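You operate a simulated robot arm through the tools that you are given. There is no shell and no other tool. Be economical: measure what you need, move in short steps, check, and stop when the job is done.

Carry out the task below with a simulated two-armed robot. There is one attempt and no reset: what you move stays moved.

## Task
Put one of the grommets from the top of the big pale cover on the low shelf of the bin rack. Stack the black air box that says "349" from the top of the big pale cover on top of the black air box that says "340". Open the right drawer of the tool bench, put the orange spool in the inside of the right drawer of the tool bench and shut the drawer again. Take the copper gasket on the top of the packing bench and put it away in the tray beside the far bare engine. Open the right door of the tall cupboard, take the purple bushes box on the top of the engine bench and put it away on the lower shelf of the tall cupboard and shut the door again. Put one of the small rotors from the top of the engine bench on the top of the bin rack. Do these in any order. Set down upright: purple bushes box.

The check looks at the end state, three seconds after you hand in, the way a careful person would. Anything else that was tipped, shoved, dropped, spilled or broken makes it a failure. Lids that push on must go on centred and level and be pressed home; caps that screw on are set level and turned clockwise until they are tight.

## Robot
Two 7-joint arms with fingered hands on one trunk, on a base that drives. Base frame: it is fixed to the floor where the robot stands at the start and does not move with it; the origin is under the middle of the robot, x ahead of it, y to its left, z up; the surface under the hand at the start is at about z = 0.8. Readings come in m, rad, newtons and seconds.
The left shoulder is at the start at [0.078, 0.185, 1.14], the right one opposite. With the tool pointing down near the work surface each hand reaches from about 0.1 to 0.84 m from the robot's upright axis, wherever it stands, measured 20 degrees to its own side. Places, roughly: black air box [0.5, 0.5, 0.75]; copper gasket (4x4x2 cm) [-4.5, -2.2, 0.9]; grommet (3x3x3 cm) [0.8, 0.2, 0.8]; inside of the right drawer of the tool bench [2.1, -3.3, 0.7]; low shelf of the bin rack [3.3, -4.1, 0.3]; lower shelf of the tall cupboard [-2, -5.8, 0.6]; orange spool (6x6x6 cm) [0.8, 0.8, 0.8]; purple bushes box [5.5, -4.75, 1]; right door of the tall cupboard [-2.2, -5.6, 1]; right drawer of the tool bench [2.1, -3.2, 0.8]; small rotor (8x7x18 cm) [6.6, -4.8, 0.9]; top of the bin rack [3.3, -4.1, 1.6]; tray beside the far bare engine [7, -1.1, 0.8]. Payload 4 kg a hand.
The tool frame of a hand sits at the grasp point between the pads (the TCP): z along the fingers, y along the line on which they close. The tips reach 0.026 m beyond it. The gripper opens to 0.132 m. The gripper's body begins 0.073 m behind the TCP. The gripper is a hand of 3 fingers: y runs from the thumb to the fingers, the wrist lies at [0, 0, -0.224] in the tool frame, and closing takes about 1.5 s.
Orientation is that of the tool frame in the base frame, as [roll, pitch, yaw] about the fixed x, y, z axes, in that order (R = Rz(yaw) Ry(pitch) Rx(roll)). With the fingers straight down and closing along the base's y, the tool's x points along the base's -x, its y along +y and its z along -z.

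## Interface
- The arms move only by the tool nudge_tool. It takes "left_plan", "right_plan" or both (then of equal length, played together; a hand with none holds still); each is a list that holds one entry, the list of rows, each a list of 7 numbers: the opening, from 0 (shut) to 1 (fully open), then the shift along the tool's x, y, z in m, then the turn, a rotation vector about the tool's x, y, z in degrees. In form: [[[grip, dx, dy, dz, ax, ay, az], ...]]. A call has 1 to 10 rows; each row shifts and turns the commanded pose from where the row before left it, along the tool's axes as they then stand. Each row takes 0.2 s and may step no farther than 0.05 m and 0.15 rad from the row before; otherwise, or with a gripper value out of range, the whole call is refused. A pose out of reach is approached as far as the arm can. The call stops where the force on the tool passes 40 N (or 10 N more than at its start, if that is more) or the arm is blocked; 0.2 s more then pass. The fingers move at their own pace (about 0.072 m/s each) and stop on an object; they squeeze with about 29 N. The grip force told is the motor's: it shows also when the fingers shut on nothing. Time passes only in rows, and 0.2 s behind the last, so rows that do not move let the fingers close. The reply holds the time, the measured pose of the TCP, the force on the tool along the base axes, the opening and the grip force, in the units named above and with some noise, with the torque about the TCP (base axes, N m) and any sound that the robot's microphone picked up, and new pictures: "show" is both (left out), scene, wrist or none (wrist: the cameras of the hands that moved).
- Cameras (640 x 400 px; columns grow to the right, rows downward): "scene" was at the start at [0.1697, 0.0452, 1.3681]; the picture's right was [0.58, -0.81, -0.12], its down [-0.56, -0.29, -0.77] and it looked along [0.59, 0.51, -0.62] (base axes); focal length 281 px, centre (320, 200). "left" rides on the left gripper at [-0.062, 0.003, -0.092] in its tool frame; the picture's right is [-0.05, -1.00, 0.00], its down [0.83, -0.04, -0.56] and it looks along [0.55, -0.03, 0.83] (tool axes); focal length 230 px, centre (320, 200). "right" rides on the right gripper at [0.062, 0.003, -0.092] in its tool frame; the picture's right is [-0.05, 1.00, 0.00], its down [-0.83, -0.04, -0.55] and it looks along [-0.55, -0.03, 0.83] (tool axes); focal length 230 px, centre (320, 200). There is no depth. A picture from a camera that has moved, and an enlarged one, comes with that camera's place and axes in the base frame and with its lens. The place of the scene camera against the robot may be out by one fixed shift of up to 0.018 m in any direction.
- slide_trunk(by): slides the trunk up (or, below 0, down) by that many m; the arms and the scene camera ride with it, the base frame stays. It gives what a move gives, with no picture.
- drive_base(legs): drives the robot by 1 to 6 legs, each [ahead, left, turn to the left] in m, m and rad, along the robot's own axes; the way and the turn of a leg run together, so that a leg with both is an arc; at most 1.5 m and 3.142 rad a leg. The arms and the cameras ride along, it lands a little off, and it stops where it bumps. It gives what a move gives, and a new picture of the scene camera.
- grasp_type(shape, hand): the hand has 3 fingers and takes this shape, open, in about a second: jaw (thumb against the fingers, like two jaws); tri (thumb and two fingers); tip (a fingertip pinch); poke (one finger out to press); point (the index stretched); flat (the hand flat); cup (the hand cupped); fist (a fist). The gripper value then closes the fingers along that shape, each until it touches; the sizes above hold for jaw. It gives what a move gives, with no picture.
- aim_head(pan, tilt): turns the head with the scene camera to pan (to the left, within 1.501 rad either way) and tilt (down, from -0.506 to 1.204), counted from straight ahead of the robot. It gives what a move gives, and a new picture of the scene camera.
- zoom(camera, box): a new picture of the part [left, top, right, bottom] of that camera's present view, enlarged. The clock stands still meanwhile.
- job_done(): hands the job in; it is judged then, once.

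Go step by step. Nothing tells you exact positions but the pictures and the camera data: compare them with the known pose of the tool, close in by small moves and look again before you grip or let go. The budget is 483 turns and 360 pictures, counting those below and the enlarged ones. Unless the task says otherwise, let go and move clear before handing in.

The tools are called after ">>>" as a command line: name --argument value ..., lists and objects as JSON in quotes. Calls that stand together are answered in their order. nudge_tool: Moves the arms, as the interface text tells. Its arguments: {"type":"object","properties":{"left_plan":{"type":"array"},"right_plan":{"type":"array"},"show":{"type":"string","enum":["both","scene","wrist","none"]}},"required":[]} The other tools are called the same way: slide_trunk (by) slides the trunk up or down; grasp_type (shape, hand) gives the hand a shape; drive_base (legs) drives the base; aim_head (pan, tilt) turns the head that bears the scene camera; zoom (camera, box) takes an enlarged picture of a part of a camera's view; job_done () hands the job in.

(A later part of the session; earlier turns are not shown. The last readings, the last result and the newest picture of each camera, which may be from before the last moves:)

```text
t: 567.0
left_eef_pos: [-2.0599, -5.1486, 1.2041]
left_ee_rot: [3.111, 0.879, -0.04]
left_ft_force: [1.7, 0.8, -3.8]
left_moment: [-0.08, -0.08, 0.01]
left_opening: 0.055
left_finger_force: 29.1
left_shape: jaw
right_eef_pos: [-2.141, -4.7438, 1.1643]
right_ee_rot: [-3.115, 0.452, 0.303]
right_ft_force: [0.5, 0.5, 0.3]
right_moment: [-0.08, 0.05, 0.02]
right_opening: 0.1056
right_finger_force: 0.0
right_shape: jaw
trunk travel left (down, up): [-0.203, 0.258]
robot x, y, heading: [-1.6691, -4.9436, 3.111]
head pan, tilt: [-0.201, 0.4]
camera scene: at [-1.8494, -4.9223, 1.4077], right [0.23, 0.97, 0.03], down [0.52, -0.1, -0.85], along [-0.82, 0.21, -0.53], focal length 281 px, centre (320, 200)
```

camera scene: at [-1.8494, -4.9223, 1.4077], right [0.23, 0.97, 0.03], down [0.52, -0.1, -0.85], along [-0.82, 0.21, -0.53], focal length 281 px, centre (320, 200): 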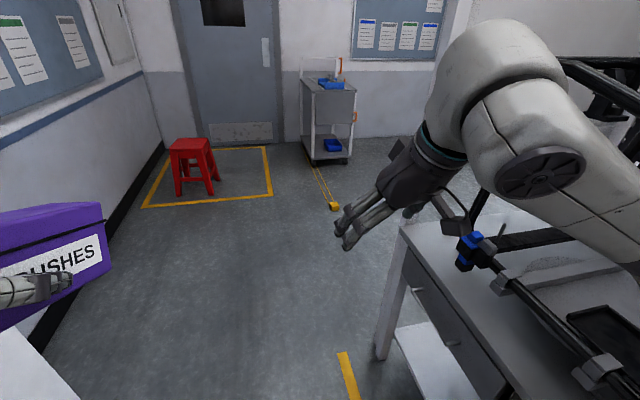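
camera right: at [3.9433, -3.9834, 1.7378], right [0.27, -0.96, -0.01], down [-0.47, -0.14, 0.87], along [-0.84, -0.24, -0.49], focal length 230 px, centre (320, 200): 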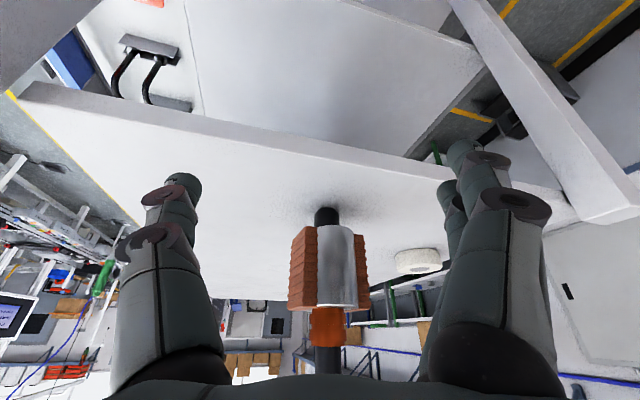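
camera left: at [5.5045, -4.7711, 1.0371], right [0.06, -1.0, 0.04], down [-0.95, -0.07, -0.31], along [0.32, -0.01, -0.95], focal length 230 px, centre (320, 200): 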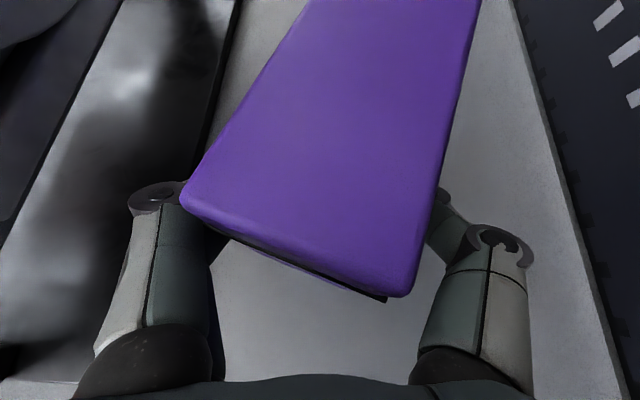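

My right elbow met the tube frame on the north bench. I'll back off, turn there, then come sideways.

>>> drive_base --legs '[[-0.4, 0.03, 0.02], [0, 0, 1.575]]'

>>> aim_head --pan -0.5 --tilt 0.3

```text
t: 573.4
left_eef_pos: [-1.0445, -5.3715, 1.1999]
left_ee_rot: [3.12, 0.87, 1.571]
left_ft_force: [-0.4, -0.7, -3.2]
left_moment: [0.14, -0.02, -0.01]
left_opening: 0.0551
left_finger_force: 29.7
left_shape: jaw
right_eef_pos: [-1.4441, -5.4659, 1.1597]
right_ee_rot: [-3.113, 0.443, 1.911]
right_ft_force: [0.0, -0.4, 0.0]
right_moment: [-0.01, -0.03, 0.03]
right_opening: 0.1057
right_finger_force: 0.1
right_shape: jaw
trunk travel left (down, up): [-0.203, 0.258]
robot x, y, heading: [-1.263, -4.9836, -1.565]
head pan, tilt: [-0.201, 0.4]
camera scene: at [-1.2941, -5.1708, 1.4059], right [-0.98, 0.19, 0.03], down [0.08, 0.53, -0.84], along [-0.18, -0.82, -0.54], focal length 281 px, centre (320, 200)
```

scene: 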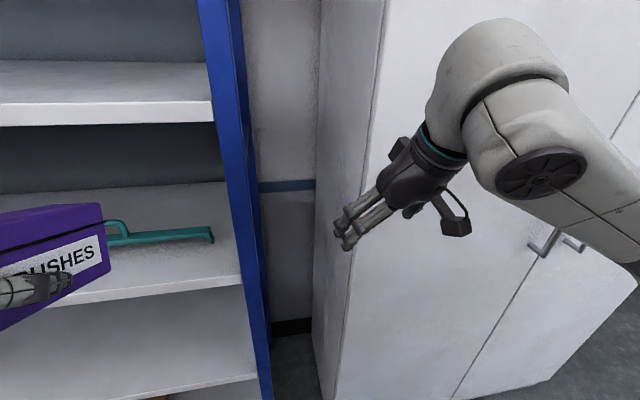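

```text
t: 574.2
left_eef_pos: [-1.0451, -5.3726, 1.2002]
left_ee_rot: [3.121, 0.872, 1.572]
left_ft_force: [-0.7, 0.1, -3.6]
left_moment: [0.13, -0.02, -0.02]
left_opening: 0.0546
left_finger_force: 28.7
left_shape: jaw
right_eef_pos: [-1.4447, -5.4662, 1.1603]
right_ee_rot: [-3.115, 0.443, 1.91]
right_ft_force: [0.1, -0.2, 0.5]
right_moment: [0.02, 0.0, 0.03]
right_opening: 0.1059
right_finger_force: 0.1
right_shape: jaw
trunk travel left (down, up): [-0.203, 0.258]
robot x, y, heading: [-1.2655, -4.9813, -1.563]
head pan, tilt: [-0.499, 0.3]
camera scene: at [-1.3203, -5.1639, 1.4165], right [-0.88, 0.47, 0.08], down [0.14, 0.42, -0.9], along [-0.45, -0.78, -0.43], focal length 281 px, centre (320, 200)
```

scene: 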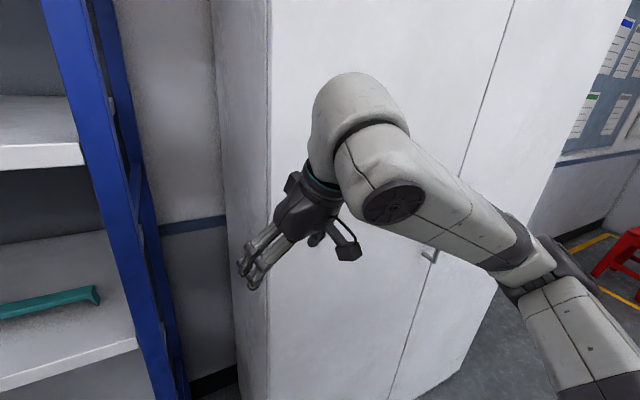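

>>> nudge_tool --right_plan '[[[0.6, 0.028, 0.011, -0.013, 0, 0, 0], [0.6, 0.028, 0.011, -0.013, 0, 0, 0], [0.6, 0.028, 0.011, -0.013, 0, 0, 0], [0.6, 0, 0, 0, 2.8, 0, 5.8], [0.6, 0, 0, 0, 2.8, 0, 5.8], [0.6, 0, 0, 0, 2.8, 0, 5.8], [0.6, 0, 0, 0, 0, -8.4, 0], [0.6, 0, 0, 0, 0, -8.4, 0], [0.6, 0, 0, 0, 0, -8.4, 0], [0.6, 0, 0, 0, 0, -8.4, 0]]]' --show "none"

>>> nudge_tool --right_plan '[[[0.6, 0, 0, 0, 0, -8.4, 0], [0.6, 0, 0, 0, 0, -8.4, 0], [0.6, 0, 0, 0, 0, 0, 0]]]' --show "none"

>>> drive_base --legs '[[0.0, -0.55, 0]]'

```text
t: 576.4
left_eef_pos: [-1.0419, -5.3728, 1.1984]
left_ee_rot: [3.125, 0.868, 1.575]
left_ft_force: [0.3, 0.9, -4.1]
left_moment: [0.16, 0.01, 0.0]
left_opening: 0.0549
left_finger_force: 29.2
left_shape: jaw
right_eef_pos: [-1.3865, -5.4948, 1.182]
right_ee_rot: [-3.095, 0.94, 1.597]
right_ft_force: [0.4, -0.1, -0.2]
right_moment: [0.0, 0.03, 0.03]
right_opening: 0.0794
right_finger_force: 0.0
right_shape: jaw
right hand out of reach, approached as far as the arm can: row 2, 3, 7, 8, 9, 10
trunk travel left (down, up): [-0.203, 0.258]
robot x, y, heading: [-1.2693, -4.9861, -1.569]
head pan, tilt: [-0.499, 0.3]
```

```text
t: 577.2
left_eef_pos: [-1.0448, -5.3708, 1.1993]
left_ee_rot: [3.122, 0.872, 1.573]
left_ft_force: [-0.2, 0.3, -3.9]
left_moment: [0.18, -0.05, 0.05]
left_opening: 0.0548
left_finger_force: 28.7
left_shape: jaw
right_eef_pos: [-1.4059, -5.506, 1.1754]
right_ee_rot: [-3.066, 1.232, 1.632]
right_ft_force: [0.1, 0.1, -0.2]
right_moment: [-0.01, -0.01, 0.0]
right_opening: 0.0792
right_finger_force: 0.1
right_shape: jaw
right hand out of reach, approached as far as the arm can: row 1
trunk travel left (down, up): [-0.203, 0.258]
robot x, y, heading: [-1.2702, -4.9867, -1.572]
head pan, tilt: [-0.499, 0.3]
```

```text
t: 580.4
left_eef_pos: [-1.5975, -5.3734, 1.1995]
left_ee_rot: [3.12, 0.871, 1.574]
left_ft_force: [0.0, -0.8, -2.9]
left_moment: [0.13, -0.03, -0.03]
left_opening: 0.055
left_finger_force: 29.2
left_shape: jaw
right_eef_pos: [-1.959, -5.5096, 1.1756]
right_ee_rot: [-3.066, 1.231, 1.633]
right_ft_force: [0.3, -0.1, 0.3]
right_moment: [0.0, -0.01, -0.03]
right_opening: 0.0796
right_finger_force: 0.1
right_shape: jaw
trunk travel left (down, up): [-0.203, 0.258]
robot x, y, heading: [-1.8221, -4.9858, -1.566]
head pan, tilt: [-0.499, 0.3]
camera scene: at [-1.874, -5.1667, 1.4166], right [-0.88, 0.47, 0.08], down [0.14, 0.42, -0.9], along [-0.45, -0.78, -0.43], focal length 281 px, centre (320, 200)
```

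scene: 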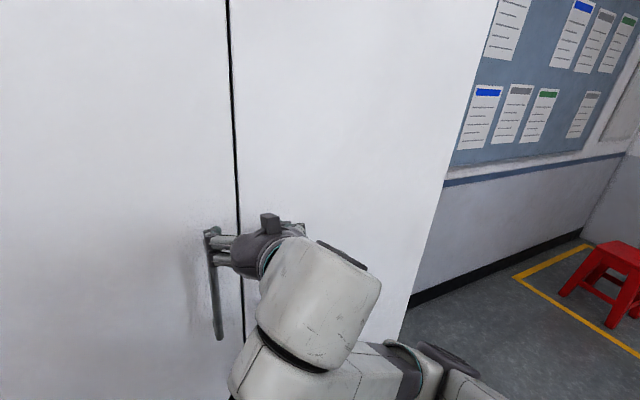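

>>> zoom --camera "right" --box '[0, 0, 640, 400]'

>>> zoom --camera "scene" --box '[170, 180, 362, 350]'

```text
1.00 times, centred on (320, 200) of right (not enlarged: the box is as wide or as high as the picture)
camera zoom: at [-1.9541, -5.4013, 1.1488], right [1.0, -0.03, 0.02], down [-0.02, 0.25, 0.97], along [-0.03, -0.97, 0.25], focal length 230 px, centre (320, 200)
```

zoom: 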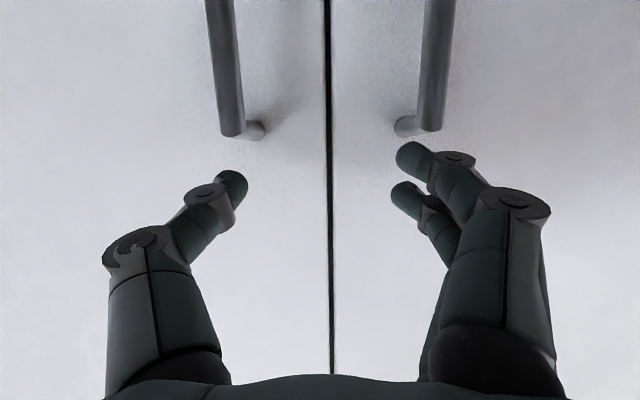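

```text
2.35 times, centred on (266, 265) of scene
camera zoom: at [-1.874, -5.1667, 1.4166], right [-0.88, 0.47, 0.08], down [0.14, 0.42, -0.9], along [-0.45, -0.78, -0.43], focal length 661 px, centre (447, 47)
```

zoom: 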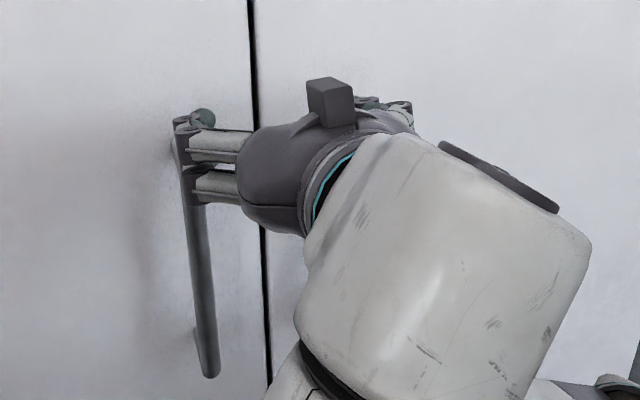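

I see both handles now: the right door's handle is the one at x ≈ -2.01, with its top at z ≈ 1.14. I'll back off slightly, shift right 5 cm, and lower the hand to the bar.

>>> drive_base --legs '[[-0.06, -0.05, 0]]'

>>> nudge_tool --right_plan '[[[0.7, 0.028, 0, 0.01, 0, 0, 0], [0.7, 0.028, 0, 0.01, 0, 0, 0], [0.7, 0.028, 0, 0.01, 0, 0, 0], [0.7, 0, 0, 0, 0, 0, 0]]]' --show "wrist"

```text
t: 581.5
left_eef_pos: [-1.6479, -5.3139, 1.1987]
left_ee_rot: [3.122, 0.872, 1.573]
left_ft_force: [-0.9, 0.5, -3.3]
left_moment: [0.14, -0.03, -0.04]
left_opening: 0.055
left_finger_force: 28.9
left_shape: jaw
right_eef_pos: [-2.0088, -5.4478, 1.1748]
right_ee_rot: [-3.066, 1.23, 1.63]
right_ft_force: [-0.6, 0.5, -0.1]
right_moment: [0.0, -0.03, 0.01]
right_opening: 0.0797
right_finger_force: 0.1
right_shape: jaw
trunk travel left (down, up): [-0.203, 0.258]
robot x, y, heading: [-1.8717, -4.9267, -1.565]
head pan, tilt: [-0.499, 0.3]
camera scene: at [-1.9243, -5.1063, 1.4165], right [-0.88, 0.47, 0.08], down [0.14, 0.42, -0.9], along [-0.45, -0.78, -0.43], focal length 281 px, centre (320, 200)
```

scene: 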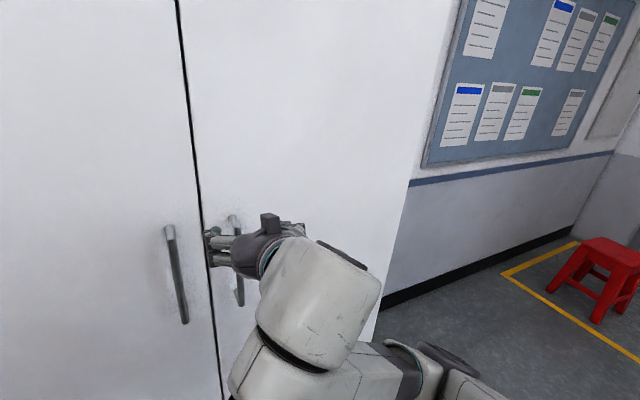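

```text
t: 582.5
left_eef_pos: [-1.6473, -5.3144, 1.199]
left_ee_rot: [3.124, 0.871, 1.573]
left_ft_force: [-0.3, -0.3, -4.1]
left_moment: [0.15, -0.02, 0.0]
left_opening: 0.0548
left_finger_force: 29.0
left_shape: jaw
right_eef_pos: [-2.011, -5.4493, 1.0864]
right_ee_rot: [-3.064, 1.229, 1.634]
right_ft_force: [0.2, 0.9, -0.1]
right_moment: [-0.03, -0.01, -0.03]
right_opening: 0.092
right_finger_force: 0.0
right_shape: jaw
trunk travel left (down, up): [-0.203, 0.258]
robot x, y, heading: [-1.8721, -4.9289, -1.566]
head pan, tilt: [-0.499, 0.3]
camera right: at [-2.0071, -5.3415, 1.0596], right [1.0, -0.03, 0.02], down [-0.02, 0.25, 0.97], along [-0.03, -0.97, 0.25], focal length 230 px, centre (320, 200)
```

right: 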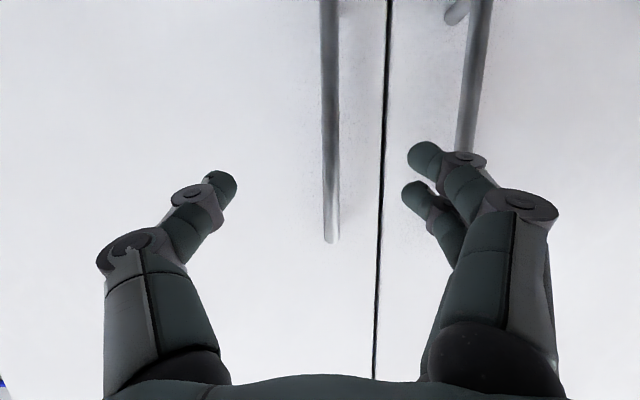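

>>> nudge_tool --right_plan '[[[0.7, -0.0082, 0.003, 0.0236, 0, 0, 0], [0.7, -0.0082, 0.003, 0.0236, 0, 0, 0], [0.7, -0.0066, 0, 0.0189, 0, 0, 0], [0.3, 0, 0, 0, 0, 0, 0], [0, 0, 0, 0, 0, 0, 0], [0, 0, 0, 0, 0, 0, 0], [0, 0, 0, 0, 0, 0, 0]]]' --show "both"

```text
t: 584.1
left_eef_pos: [-1.6472, -5.3146, 1.1983]
left_ee_rot: [3.12, 0.873, 1.574]
left_ft_force: [-0.2, -0.3, -4.2]
left_moment: [0.12, -0.02, 0.02]
left_opening: 0.0551
left_finger_force: 28.4
left_shape: jaw
right_eef_pos: [-2.0064, -5.5191, 1.0875]
right_ee_rot: [-3.066, 1.231, 1.631]
right_ft_force: [-0.3, -1.0, 0.1]
right_moment: [0.05, -0.02, 0.0]
right_opening: 0.0043
right_finger_force: 29.0
right_shape: jaw
trunk travel left (down, up): [-0.203, 0.258]
robot x, y, heading: [-1.8756, -4.9212, -1.563]
head pan, tilt: [-0.499, 0.3]
camera scene: at [-1.924, -5.1072, 1.4165], right [-0.88, 0.47, 0.08], down [0.14, 0.42, -0.9], along [-0.45, -0.78, -0.43], focal length 281 px, centre (320, 200)
camera right: at [-2.0021, -5.4116, 1.06], right [1.0, -0.03, 0.02], down [-0.02, 0.25, 0.97], along [-0.03, -0.97, 0.25], focal length 230 px, centre (320, 200)
```

scene: 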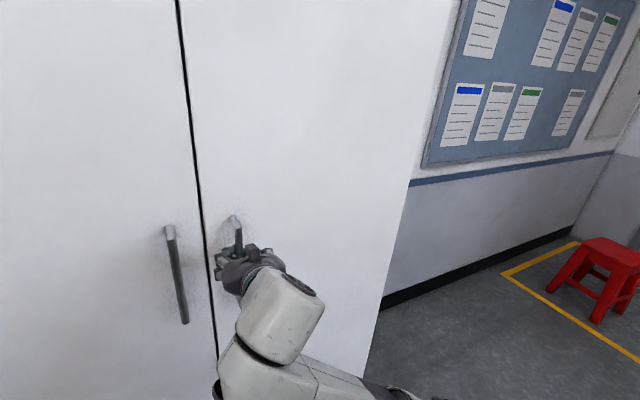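
right: 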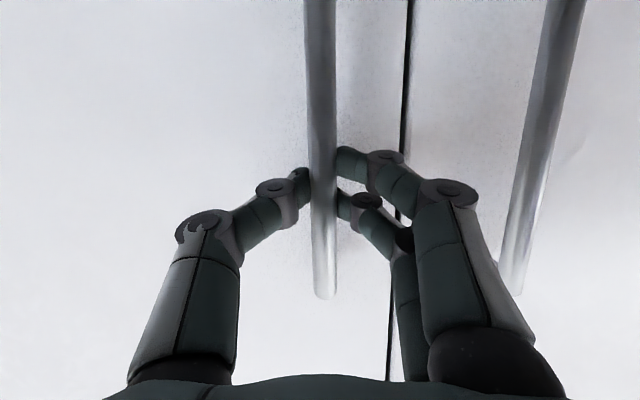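

The handle is gripped. I'll pull: first by backing the base a little, then with the arm.

>>> drive_base --legs '[[-0.12, -0.012, 0]]'

>>> nudge_tool --right_plan '[[[0, 0.0066, -0.004, -0.0189, 0, 0, 0], [0, 0.0066, -0.005, -0.0189, 0, 0, 0], [0, 0.0066, -0.006, -0.0189, 0, 0, 0], [0, 0.0066, -0.007, -0.0189, 0, 0, 0], [0, 0, 0, 0, 0, 0, 0]]]' --show "both"

```text
t: 585.3
left_eef_pos: [-1.6658, -5.1966, 1.1996]
left_ee_rot: [3.116, 0.869, 1.567]
left_ft_force: [-0.8, -0.1, -3.8]
left_moment: [0.12, -0.02, -0.02]
left_opening: 0.0551
left_finger_force: 29.1
left_shape: jaw
right_eef_pos: [-2.0266, -5.4014, 1.0857]
right_ee_rot: [-3.077, 1.23, 1.612]
right_ft_force: [-35.1, -13.6, 0.3]
right_moment: [0.03, 0.17, -0.31]
right_opening: 0.0035
right_finger_force: 28.8
right_shape: jaw
trunk travel left (down, up): [-0.203, 0.258]
robot x, y, heading: [-1.8813, -4.8088, -1.57]
head pan, tilt: [-0.499, 0.3]
camera scene: at [-1.942, -4.9895, 1.4161], right [-0.88, 0.47, 0.08], down [0.14, 0.42, -0.9], along [-0.45, -0.78, -0.44], focal length 281 px, centre (320, 200)
```

scene: 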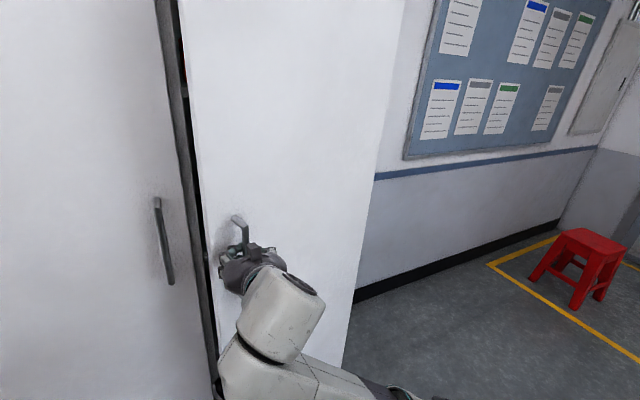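

```text
t: 586.2
left_eef_pos: [-1.6664, -5.1989, 1.1982]
left_ee_rot: [3.117, 0.866, 1.565]
left_ft_force: [-0.1, 1.0, -4.1]
left_moment: [0.14, -0.01, 0.0]
left_opening: 0.0548
left_finger_force: 28.9
left_shape: jaw
right_eef_pos: [-2.0489, -5.3436, 1.0872]
right_ee_rot: [-3.046, 1.234, 1.615]
right_ft_force: [-29.3, -16.8, -4.4]
right_moment: [0.03, 0.09, -0.02]
right_opening: 0.003
right_finger_force: 29.4
right_shape: jaw
trunk travel left (down, up): [-0.203, 0.258]
robot x, y, heading: [-1.8848, -4.8075, -1.568]
head pan, tilt: [-0.499, 0.3]
stopped in row 4 (right hand): the force on the tool passed its limit at 50 N (the readings are from after the stop); the commanded pose is now the measured one
camera scene: at [-1.9412, -4.9909, 1.416], right [-0.88, 0.47, 0.08], down [0.14, 0.42, -0.9], along [-0.46, -0.77, -0.44], focal length 281 px, centre (320, 200)
camera right: at [-2.0413, -5.236, 1.0607], right [1.0, -0.06, 0.02], down [0.0, 0.25, 0.97], along [-0.06, -0.97, 0.25], focal length 230 px, centre (320, 200)
```

scene: 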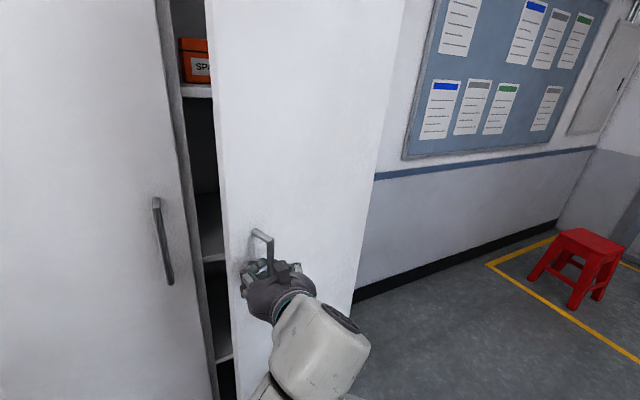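
right: 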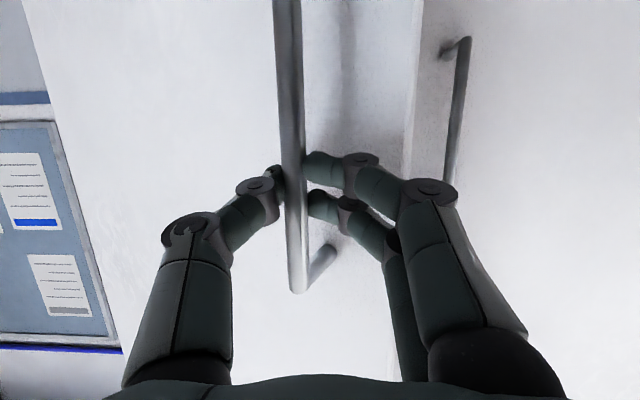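

The door is open about 20°. I'll let go, and use the open hand's thumb inside the gap to push the door wider.

>>> nudge_tool --right_plan '[[[0.4, 0, 0, 0, 0, 0, 0], [0.8, 0, 0, 0, 0, 0, 0], [1, 0, 0, 0, 0, 0, 0], [1, 0, 0, 0, 0, 0, 0], [1, 0, 0, 0, 0, 0, 0], [1, 0.0066, 0, -0.0189, 0, 0, 0], [1, 0.0066, 0, -0.0189, 0, 0, 0], [1, 0, 0, 0, 0, 0, 0]]]' --show "both"

```text
t: 588.0
left_eef_pos: [-1.6631, -5.1977, 1.1981]
left_ee_rot: [3.118, 0.865, 1.57]
left_ft_force: [-0.6, -0.3, -2.9]
left_moment: [0.12, -0.03, -0.02]
left_opening: 0.0549
left_finger_force: 29.0
left_shape: jaw
right_eef_pos: [-2.0528, -5.302, 1.0662]
right_ee_rot: [-2.376, 1.136, 2.272]
right_ft_force: [0.1, -0.2, 0.2]
right_moment: [0.02, 0.01, 0.06]
right_opening: 0.1321
right_finger_force: 0.0
right_shape: jaw
right hand out of reach, approached as far as the arm can: row 7
trunk travel left (down, up): [-0.203, 0.258]
robot x, y, heading: [-1.8852, -4.8066, -1.571]
head pan, tilt: [-0.499, 0.3]
stopped in row 8 (right hand): the arm was blocked; the commanded pose is now the measured one
camera scene: at [-1.9394, -4.9896, 1.4162], right [-0.88, 0.47, 0.08], down [0.14, 0.42, -0.9], along [-0.46, -0.78, -0.44], focal length 281 px, centre (320, 200)
camera right: at [-2.0561, -5.1937, 1.0386], right [0.97, -0.03, -0.24], down [0.24, 0.26, 0.93], along [0.03, -0.97, 0.26], focal length 230 px, centre (320, 200)
```

scene: 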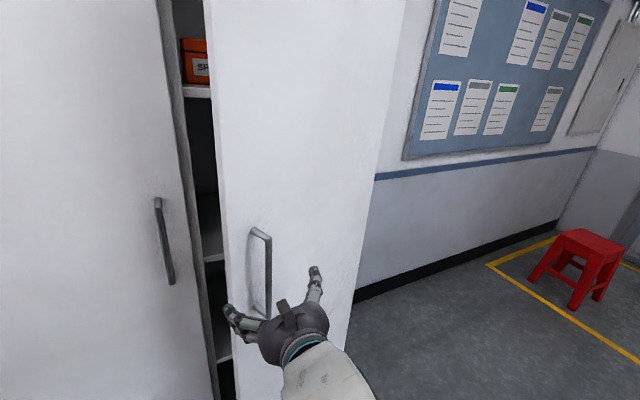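
right: 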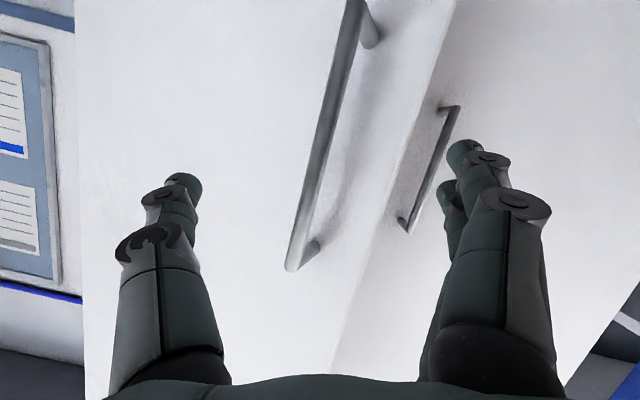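

>>> nudge_tool --right_plan '[[[1, 0, 0, 0, 0, 0, 5.9], [1, 0, 0, 0, 0, 0, 5.9], [1, 0, 0, 0, 0, 0, 6], [1, -0.024, 0.0238, -0.0105, 0, 0, 0], [1, -0.024, 0.0238, -0.0105, 0, 0, 0], [1, -0.024, 0.0238, -0.0105, 0, 0, 0], [1, -0.024, 0.0238, -0.0105, 0, 0, 0], [1, -0.024, 0.0238, -0.0105, 0, 0, 0], [1, 0, 0, 0, 0, 0, 0]]]' --show "both"

```text
t: 589.4
left_eef_pos: [-1.6615, -5.1955, 1.1983]
left_ee_rot: [3.121, 0.867, 1.571]
left_ft_force: [-0.4, -0.4, -3.1]
left_moment: [0.15, -0.04, 0.0]
left_opening: 0.055
left_finger_force: 28.5
left_shape: jaw
right_eef_pos: [-2.0096, -5.3033, 1.1019]
right_ee_rot: [-2.619, 1.225, 1.931]
right_ft_force: [-0.3, 0.1, -0.7]
right_moment: [0.0, 0.01, -0.03]
right_opening: 0.1317
right_finger_force: 0.0
right_shape: jaw
trunk travel left (down, up): [-0.203, 0.258]
robot x, y, heading: [-1.887, -4.8064, -1.57]
head pan, tilt: [-0.499, 0.3]
stopped in row 6 (right hand): the arm was blocked; the commanded pose is now the measured one
camera scene: at [-1.9369, -4.9884, 1.4165], right [-0.88, 0.47, 0.08], down [0.14, 0.42, -0.9], along [-0.46, -0.78, -0.43], focal length 281 px, centre (320, 200)
camera right: at [-1.9958, -5.1965, 1.0711], right [0.98, -0.15, -0.12], down [0.16, 0.26, 0.95], along [-0.11, -0.95, 0.28], focal length 230 px, centre (320, 200)
```

scene: 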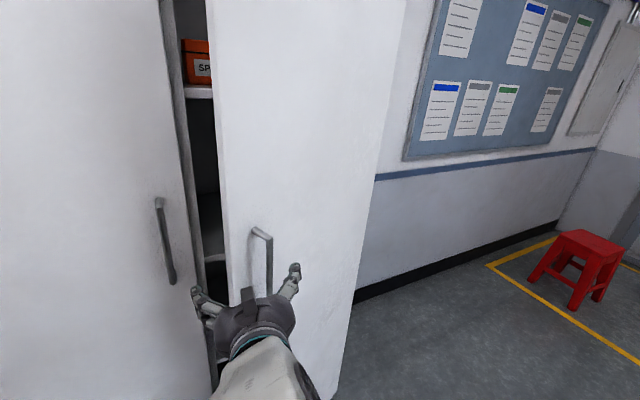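
right: 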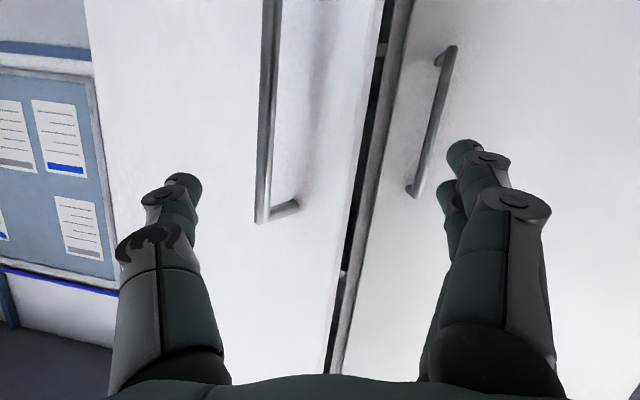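

The arm is cramped here. I'll move the base 0.35 m to my left so the right arm can reach the gap diagonally.

>>> drive_base --legs '[[0.0, 0.35, 0]]'

>>> nudge_tool --right_plan '[[[0.5, -0.02, -0.04, 0, 0, 0, 0], [0.2, -0.02, -0.04, 0, 0, 0, 0], [0, -0.02, -0.04, 0, 0, 0, 0], [0, -0.02, -0.04, 0, 0, 0, 0], [0, -0.02, -0.04, 0, 0, 0, 0], [0, -0.02, -0.03, 0, 0, 0, 0], [0, 0, 0, 0, 0, 0, 0]]]' --show "both"

```text
t: 591.6
left_eef_pos: [-1.3115, -5.1953, 1.1995]
left_ee_rot: [3.12, 0.869, 1.572]
left_ft_force: [0.0, 0.1, -3.2]
left_moment: [0.14, -0.02, -0.02]
left_opening: 0.0547
left_finger_force: 29.4
left_shape: jaw
right_eef_pos: [-1.6589, -5.3015, 1.1016]
right_ee_rot: [-2.62, 1.227, 1.932]
right_ft_force: [1.0, 0.1, 0.4]
right_moment: [-0.03, 0.0, -0.03]
right_opening: 0.1319
right_finger_force: 0.1
right_shape: jaw
trunk travel left (down, up): [-0.203, 0.258]
robot x, y, heading: [-1.5333, -4.8077, -1.566]
head pan, tilt: [-0.499, 0.3]
camera scene: at [-1.5877, -4.9874, 1.4166], right [-0.88, 0.47, 0.08], down [0.14, 0.42, -0.9], along [-0.46, -0.78, -0.43], focal length 281 px, centre (320, 200)
```

scene: 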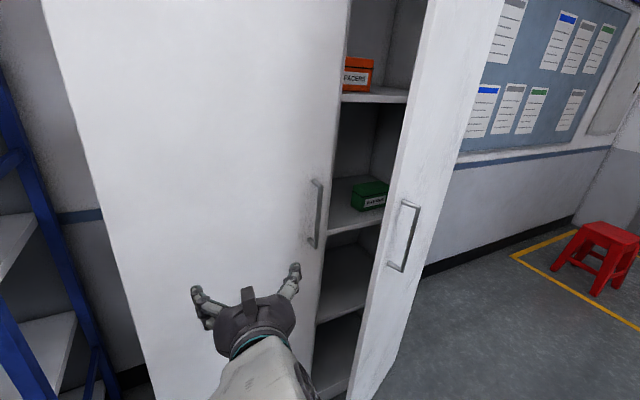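

```text
t: 592.5
left_eef_pos: [-1.3128, -5.1939, 1.1981]
left_ee_rot: [3.119, 0.867, 1.571]
left_ft_force: [0.3, 0.0, -3.5]
left_moment: [0.14, -0.04, 0.02]
left_opening: 0.0552
left_finger_force: 29.4
left_shape: jaw
right_eef_pos: [-1.7782, -5.3076, 1.1599]
right_ee_rot: [-2.176, 1.121, 2.284]
right_ft_force: [-0.3, -0.1, 0.2]
right_moment: [0.0, -0.01, 0.04]
right_opening: 0.0206
right_finger_force: 0.1
right_shape: jaw
right hand out of reach, approached as far as the arm can: row 3, 4
trunk travel left (down, up): [-0.203, 0.258]
robot x, y, heading: [-1.5365, -4.8098, -1.573]
head pan, tilt: [-0.499, 0.3]
stopped in row 4 (right hand): the arm was blocked; the commanded pose is now the measured one
camera scene: at [-1.5891, -4.9876, 1.4165], right [-0.88, 0.47, 0.08], down [0.14, 0.42, -0.9], along [-0.45, -0.78, -0.43], focal length 281 px, centre (320, 200)
camera right: at [-1.7656, -5.2018, 1.1279], right [0.93, -0.2, -0.31], down [0.36, 0.25, 0.9], along [-0.11, -0.95, 0.3], focal length 230 px, centre (320, 200)
```

scene: 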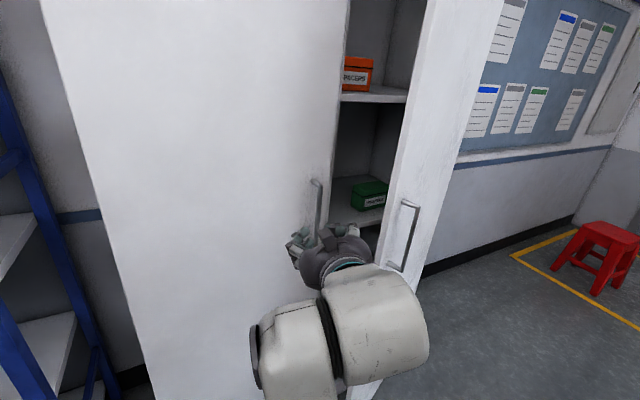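
right: 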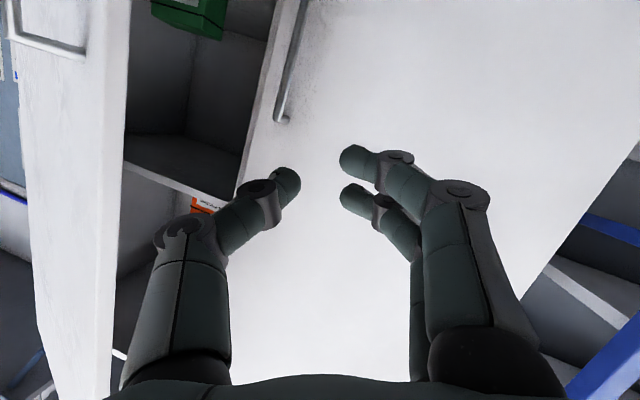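

The horizontal hand is too cramped near my body. I'll turn it fingers-down with its flat side facing the door, which is slim enough to go into the gap.

>>> nudge_tool --right_plan '[[[0, 0, 0, 0, 2.58, 5.39, 5.65], [0, 0, 0, 0, 2.58, 5.39, 5.65], [0, 0, 0, 0, 2.58, 5.39, 5.65], [0, 0, 0, 0, 2.58, 5.39, 5.65], [0, 0, 0, 0, 2.58, 5.39, 5.65], [0, 0, 0, 0, 2.58, 5.39, 5.65], [0, 0, 0, 0, 2.58, 5.39, 5.65], [0, 0, 0, 0, 0, 0, 0]]]' --show "none"

>>> nudge_tool --right_plan '[[[0, 0, 0, 0, 2.58, 5.39, 5.65], [0, 0, 0, 0, 2.58, 5.39, 5.65], [0, 0, 0, 0, 2.58, 5.39, 5.65], [0, 0, 0, 0, 2.58, 5.39, 5.65], [0, 0, 0, 0, 2.58, 5.39, 5.65], [0, 0, 0, 0, 2.58, 5.39, 5.65], [0, 0, 0, 0, 2.58, 5.39, 5.65], [0, 0, 0, 0, 0, 0, 0]]]' --show "scene"

```text
t: 594.3
left_eef_pos: [-1.3119, -5.1946, 1.1994]
left_ee_rot: [3.12, 0.871, 1.574]
left_ft_force: [-0.1, -0.2, -3.1]
left_moment: [0.11, -0.03, -0.01]
left_opening: 0.0551
left_finger_force: 29.2
left_shape: jaw
right_eef_pos: [-1.833, -5.3519, 1.102]
right_ee_rot: [3.11, 0.759, 0.693]
right_ft_force: [0.7, -0.1, -1.2]
right_moment: [0.02, 0.01, -0.05]
right_opening: 0.0
right_finger_force: 29.0
right_shape: jaw
right hand out of reach, approached as far as the arm can: row 5, 6, 7
trunk travel left (down, up): [-0.203, 0.258]
robot x, y, heading: [-1.5362, -4.8081, -1.561]
head pan, tilt: [-0.499, 0.3]
```

```text
t: 596.1
left_eef_pos: [-1.312, -5.1948, 1.1984]
left_ee_rot: [3.121, 0.869, 1.573]
left_ft_force: [-0.1, -0.4, -3.2]
left_moment: [0.11, -0.01, 0.04]
left_opening: 0.055
left_finger_force: 28.5
left_shape: jaw
right_eef_pos: [-1.8992, -5.4543, 1.0169]
right_ee_rot: [-3.138, 0.0, -0.001]
right_ft_force: [0.2, 0.0, 1.0]
right_moment: [-0.01, -0.02, -0.02]
right_opening: 0.0
right_finger_force: 28.6
right_shape: jaw
right hand out of reach, approached as far as the arm can: row 1, 2, 3, 4, 5, 6, 7
trunk travel left (down, up): [-0.203, 0.258]
robot x, y, heading: [-1.5363, -4.8074, -1.567]
head pan, tilt: [-0.499, 0.3]
camera scene: at [-1.5879, -4.9875, 1.4165], right [-0.88, 0.47, 0.08], down [0.14, 0.42, -0.9], along [-0.46, -0.78, -0.43], focal length 281 px, centre (320, 200)
```

scene: 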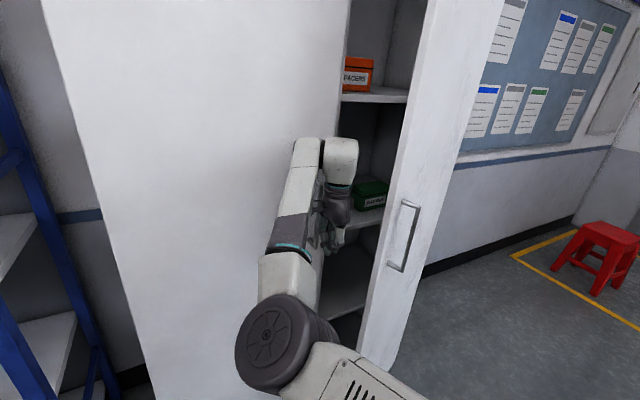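

The hand is now vertical, at the edge of the gap. I'll slide the base to the right so that the hand pushes the door open from inside.

>>> drive_base --legs '[[0.0, -0.2, 0]]'

```text
t: 597.7
left_eef_pos: [-1.5101, -5.1958, 1.1988]
left_ee_rot: [3.12, 0.869, 1.568]
left_ft_force: [-0.5, -0.6, -3.5]
left_moment: [0.12, -0.07, 0.03]
left_opening: 0.0548
left_finger_force: 29.2
left_shape: jaw
right_eef_pos: [-2.0971, -5.4523, 1.0183]
right_ee_rot: [-3.138, 0.001, 0.001]
right_ft_force: [-0.4, -0.3, -0.5]
right_moment: [0.02, -0.03, 0.01]
right_opening: 0.0003
right_finger_force: 28.6
right_shape: jaw
trunk travel left (down, up): [-0.203, 0.258]
robot x, y, heading: [-1.733, -4.8112, -1.569]
head pan, tilt: [-0.499, 0.3]
camera scene: at [-1.7849, -4.9876, 1.4166], right [-0.88, 0.47, 0.08], down [0.14, 0.42, -0.9], along [-0.46, -0.78, -0.43], focal length 281 px, centre (320, 200)
```

scene: 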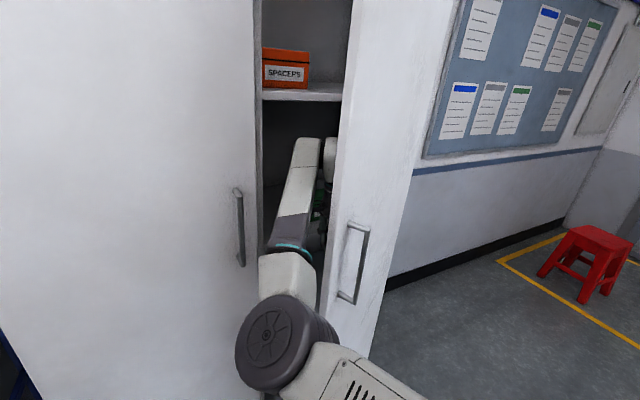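

>>> drive_base --legs '[[0.0, -0.25, 0]]'

```text
t: 599.2
left_eef_pos: [-1.7005, -5.1934, 1.1999]
left_ee_rot: [3.118, 0.869, 1.57]
left_ft_force: [-1.0, 0.6, -2.9]
left_moment: [0.11, -0.07, 0.01]
left_opening: 0.0548
left_finger_force: 29.2
left_shape: jaw
right_eef_pos: [-2.2794, -5.4514, 1.0141]
right_ee_rot: [-3.133, -0.007, 0.013]
right_ft_force: [-0.2, 0.7, 0.0]
right_moment: [-0.03, -0.04, 0.01]
right_opening: 0.0001
right_finger_force: 29.5
right_shape: jaw
trunk travel left (down, up): [-0.203, 0.258]
robot x, y, heading: [-1.9228, -4.8056, -1.573]
head pan, tilt: [-0.499, 0.3]
stopped in leg 1: the robot was blocked; the commanded pose is now the measured one
camera scene: at [-1.9766, -4.9844, 1.4173], right [-0.88, 0.47, 0.08], down [0.14, 0.42, -0.9], along [-0.46, -0.78, -0.43], focal length 281 px, centre (320, 200)
```

scene: 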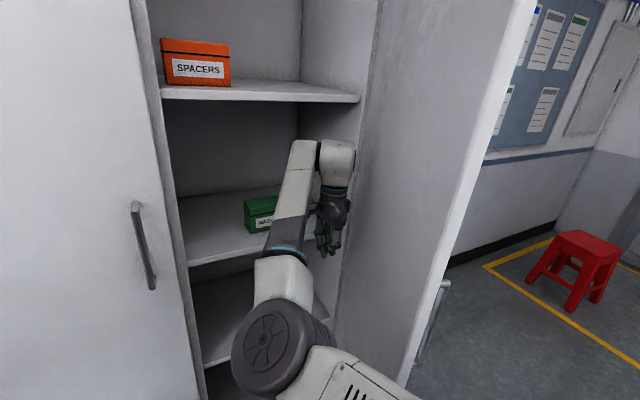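

The door is about 75° open. I'll pull the hand back towards the door's free edge and push it a bit further.

>>> nudge_tool --right_plan '[[[0, 0.02, -0.03, 0, 0, 0, 0], [0, 0, -0.04, 0, 0, 0, 0], [0, 0, -0.04, 0, 0, 0, 0], [0, 0, -0.03, 0, 0, 0, 0], [0, 0, 0, 0, 0, 0, 0]]]' --show "none"

>>> drive_base --legs '[[0.0, -0.18, 0]]'

```text
t: 600.4
left_eef_pos: [-1.7005, -5.1961, 1.1973]
left_ee_rot: [3.123, 0.865, 1.572]
left_ft_force: [-0.5, -0.2, -3.2]
left_moment: [0.1, -0.07, -0.01]
left_opening: 0.0548
left_finger_force: 29.5
left_shape: jaw
right_eef_pos: [-2.3369, -5.3991, 0.9993]
right_ee_rot: [-3.128, -0.005, 0.012]
right_ft_force: [-0.3, 0.0, -0.6]
right_moment: [0.04, 0.02, 0.03]
right_opening: 0.0
right_finger_force: 28.7
right_shape: jaw
right hand out of reach, approached as far as the arm can: row 1, 2, 3, 4
trunk travel left (down, up): [-0.203, 0.258]
robot x, y, heading: [-1.9222, -4.8053, -1.571]
head pan, tilt: [-0.499, 0.3]
```

```text
t: 601.4
left_eef_pos: [-1.7424, -5.1954, 1.1989]
left_ee_rot: [3.119, 0.864, 1.572]
left_ft_force: [-1.9, -0.4, -3.6]
left_moment: [0.16, -0.07, 0.0]
left_opening: 0.055
left_finger_force: 28.6
left_shape: jaw
right_eef_pos: [-2.3742, -5.4018, 0.9988]
right_ee_rot: [-3.131, -0.007, 0.025]
right_ft_force: [-0.1, 0.1, -1.0]
right_moment: [0.0, -0.06, -0.01]
right_opening: 0.0002
right_finger_force: 28.7
right_shape: jaw
trunk travel left (down, up): [-0.203, 0.258]
robot x, y, heading: [-1.9621, -4.8095, -1.571]
head pan, tilt: [-0.499, 0.3]
stopped in leg 1: the robot was blocked; the commanded pose is now the measured one
camera scene: at [-2.0183, -4.9884, 1.4166], right [-0.88, 0.47, 0.08], down [0.14, 0.42, -0.9], along [-0.45, -0.78, -0.44], focal length 281 px, centre (320, 200)
```

scene: 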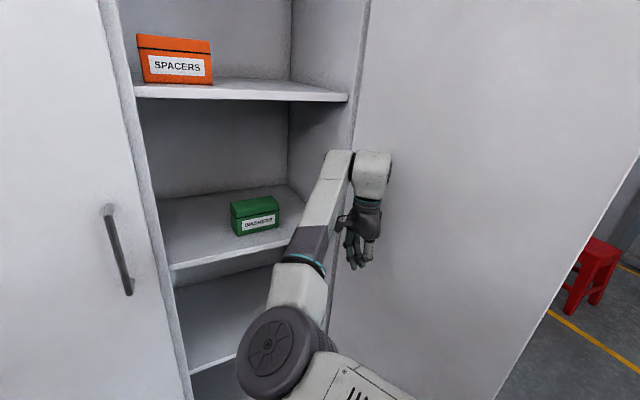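

The door is now past 90°. I'll withdraw the right hand upwards and back so the left hand with the box has room.

>>> nudge_tool --right_plan '[[[0, 0.01, -0.02, -0.04, 0, 0, 0], [0, 0.01, -0.02, -0.04, 0, 0, 0], [0, 0.01, -0.02, -0.04, 0, 0, 0], [0, 0.01, -0.03, -0.035, 0, 0, 0], [0, 0.01, -0.03, -0.035, 0, 0, 0], [0, 0.01, -0.04, -0.02, 0, 0, 0], [0, 0.01, -0.04, 0, 0, 0, 0], [0, 0.01, -0.04, 0, 0, 0, 0], [0, 0, 0, 0, 0, 0, 0]]]' --show "scene"

```text
t: 603.4
left_eef_pos: [-1.7385, -5.1974, 1.1966]
left_ee_rot: [3.123, 0.865, 1.576]
left_ft_force: [-0.1, -0.3, -3.1]
left_moment: [0.13, -0.01, 0.04]
left_opening: 0.055
left_finger_force: 29.3
left_shape: jaw
right_eef_pos: [-2.4458, -5.1881, 1.1975]
right_ee_rot: [-3.129, -0.006, 0.025]
right_ft_force: [0.0, -0.2, -0.6]
right_moment: [0.05, -0.01, 0.01]
right_opening: 0.0
right_finger_force: 29.3
right_shape: jaw
right hand out of reach, approached as far as the arm can: row 1, 2, 3, 4, 5, 6, 7, 8
trunk travel left (down, up): [-0.203, 0.258]
robot x, y, heading: [-1.9634, -4.8076, -1.569]
head pan, tilt: [-0.499, 0.3]
camera scene: at [-2.016, -4.9896, 1.4164], right [-0.88, 0.47, 0.08], down [0.14, 0.42, -0.9], along [-0.46, -0.78, -0.43], focal length 281 px, centre (320, 200)
```

scene: 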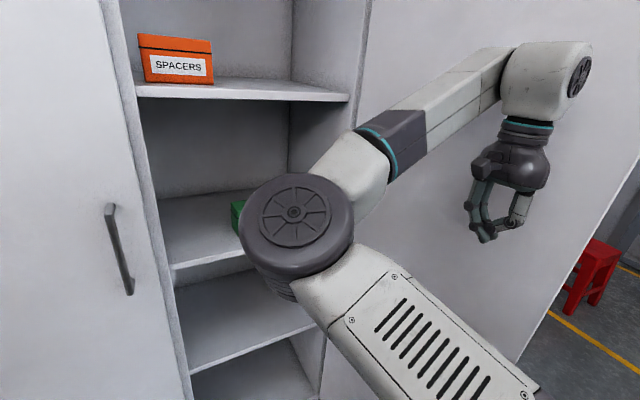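

>>> nudge_tool --right_plan '[[[0, 0, 0, 0, 0, 0, -8.5], [0, 0, 0, 0, 0, 0, -8.5], [0, 0, 0, 0, 0, 0, -8.5], [0, 0, 0, 0, 0, 0, -8.5], [0, 0, 0, 0, 0, 0, -8.5], [0, 0, 0, 0, 0, 0, -8.5], [0, 0, 0, 0, 0, 0, -8.5], [0, 0, 0, 0, 0, 0, -8.5], [0, 0, 0, 0, 0, 0, -8.5], [0, 0, 0, 0, 0, 0, -8.5]]]' --show "scene"

```text
t: 605.6
left_eef_pos: [-1.7392, -5.1957, 1.1983]
left_ee_rot: [3.123, 0.864, 1.575]
left_ft_force: [0.0, -0.6, -3.1]
left_moment: [0.15, -0.02, -0.01]
left_opening: 0.055
left_finger_force: 28.7
left_shape: jaw
right_eef_pos: [-2.4466, -5.1868, 1.1982]
right_ee_rot: [3.139, -0.012, 1.513]
right_ft_force: [0.6, 0.4, -0.2]
right_moment: [0.04, 0.0, 0.01]
right_opening: 0.0
right_finger_force: 29.3
right_shape: jaw
trunk travel left (down, up): [-0.203, 0.258]
robot x, y, heading: [-1.9635, -4.8102, -1.566]
head pan, tilt: [-0.499, 0.3]
camera scene: at [-2.0163, -4.9889, 1.4166], right [-0.88, 0.47, 0.08], down [0.14, 0.42, -0.9], along [-0.46, -0.78, -0.43], focal length 281 px, centre (320, 200)
```

scene: 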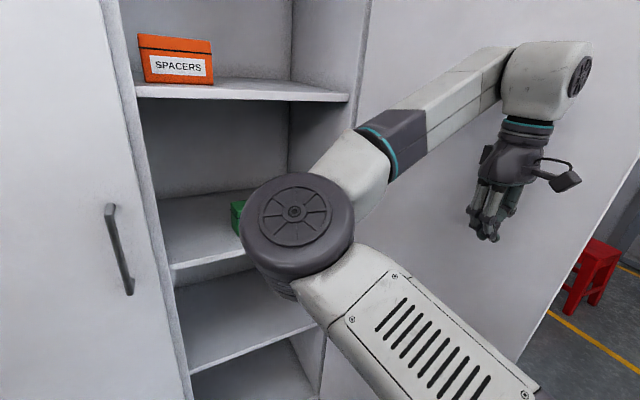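

>>> nudge_tool --right_plan '[[[0, 0, 0, 0.045, 0, 0, 0], [0, 0, 0, 0.045, 0, 0, 0], [0, 0, 0, 0.045, 0, 0, 0], [0, 0, 0, 0.045, 0, 0, 0], [0, 0, 0, 0.045, 0, 0, 0], [0, 0, 0, 0.045, 0, 0, 0], [0, 0, 0, 0.045, 0, 0, 0], [0, 0, 0, 0.045, 0, 0, 0], [0, 0.04, 0.02, 0.02, 0, 0, 0], [0, 0.04, 0.02, 0.02, 0, 0, 0]]]' --show "none"

>>> nudge_tool --right_plan '[[[0, 0.04, 0.02, 0, 0, 0, 0], [0, 0.04, 0.02, 0, 0, 0, 0], [0, 0.03, 0, 0, 0, 0, 0], [0, 0, 0, 0, 0, 0, 0]]]' --show "scene"

```text
t: 608.0
left_eef_pos: [-1.7397, -5.1969, 1.1972]
left_ee_rot: [3.123, 0.862, 1.576]
left_ft_force: [-0.4, -0.6, -3.4]
left_moment: [0.15, -0.03, -0.01]
left_opening: 0.0549
left_finger_force: 29.1
left_shape: jaw
right_eef_pos: [-2.4865, -5.12, 0.8143]
right_ee_rot: [-3.053, 0.034, 1.465]
right_ft_force: [0.7, -1.2, 0.2]
right_moment: [0.01, -0.03, 0.03]
right_opening: 0.0002
right_finger_force: 29.0
right_shape: jaw
right hand out of reach, approached as far as the arm can: row 3, 4, 5, 9, 10
trunk travel left (down, up): [-0.203, 0.258]
robot x, y, heading: [-1.964, -4.8068, -1.566]
head pan, tilt: [-0.499, 0.3]
stopped in row 10 (right hand): the arm was blocked; the commanded pose is now the measured one
```

```text
t: 609.2
left_eef_pos: [-1.74, -5.1958, 1.1968]
left_ee_rot: [3.123, 0.862, 1.575]
left_ft_force: [-0.2, 0.1, -4.2]
left_moment: [0.1, -0.03, 0.0]
left_opening: 0.055
left_finger_force: 28.6
left_shape: jaw
right_eef_pos: [-2.5072, -5.0059, 0.8422]
right_ee_rot: [-2.961, 0.043, 1.434]
right_ft_force: [0.0, -1.2, -0.1]
right_moment: [0.01, 0.0, -0.01]
right_opening: 0.0
right_finger_force: 28.8
right_shape: jaw
right hand out of reach, approached as far as the arm can: row 2, 3
trunk travel left (down, up): [-0.203, 0.258]
robot x, y, heading: [-1.9623, -4.8076, -1.568]
head pan, tilt: [-0.499, 0.3]
stopped in row 4 (right hand): the arm was blocked; the commanded pose is now the measured one
camera scene: at [-2.0166, -4.9888, 1.4166], right [-0.88, 0.47, 0.08], down [0.14, 0.42, -0.9], along [-0.45, -0.78, -0.43], focal length 281 px, centre (320, 200)
```

scene: 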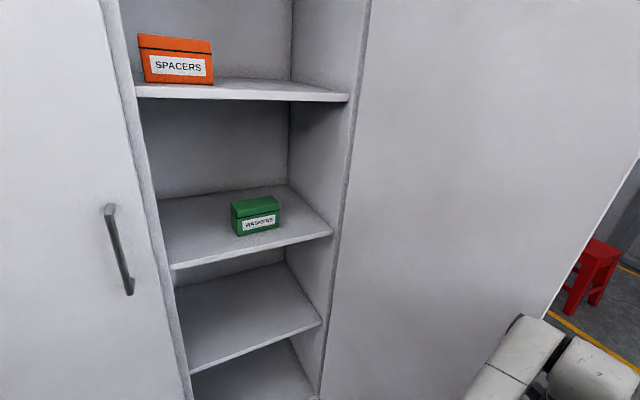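

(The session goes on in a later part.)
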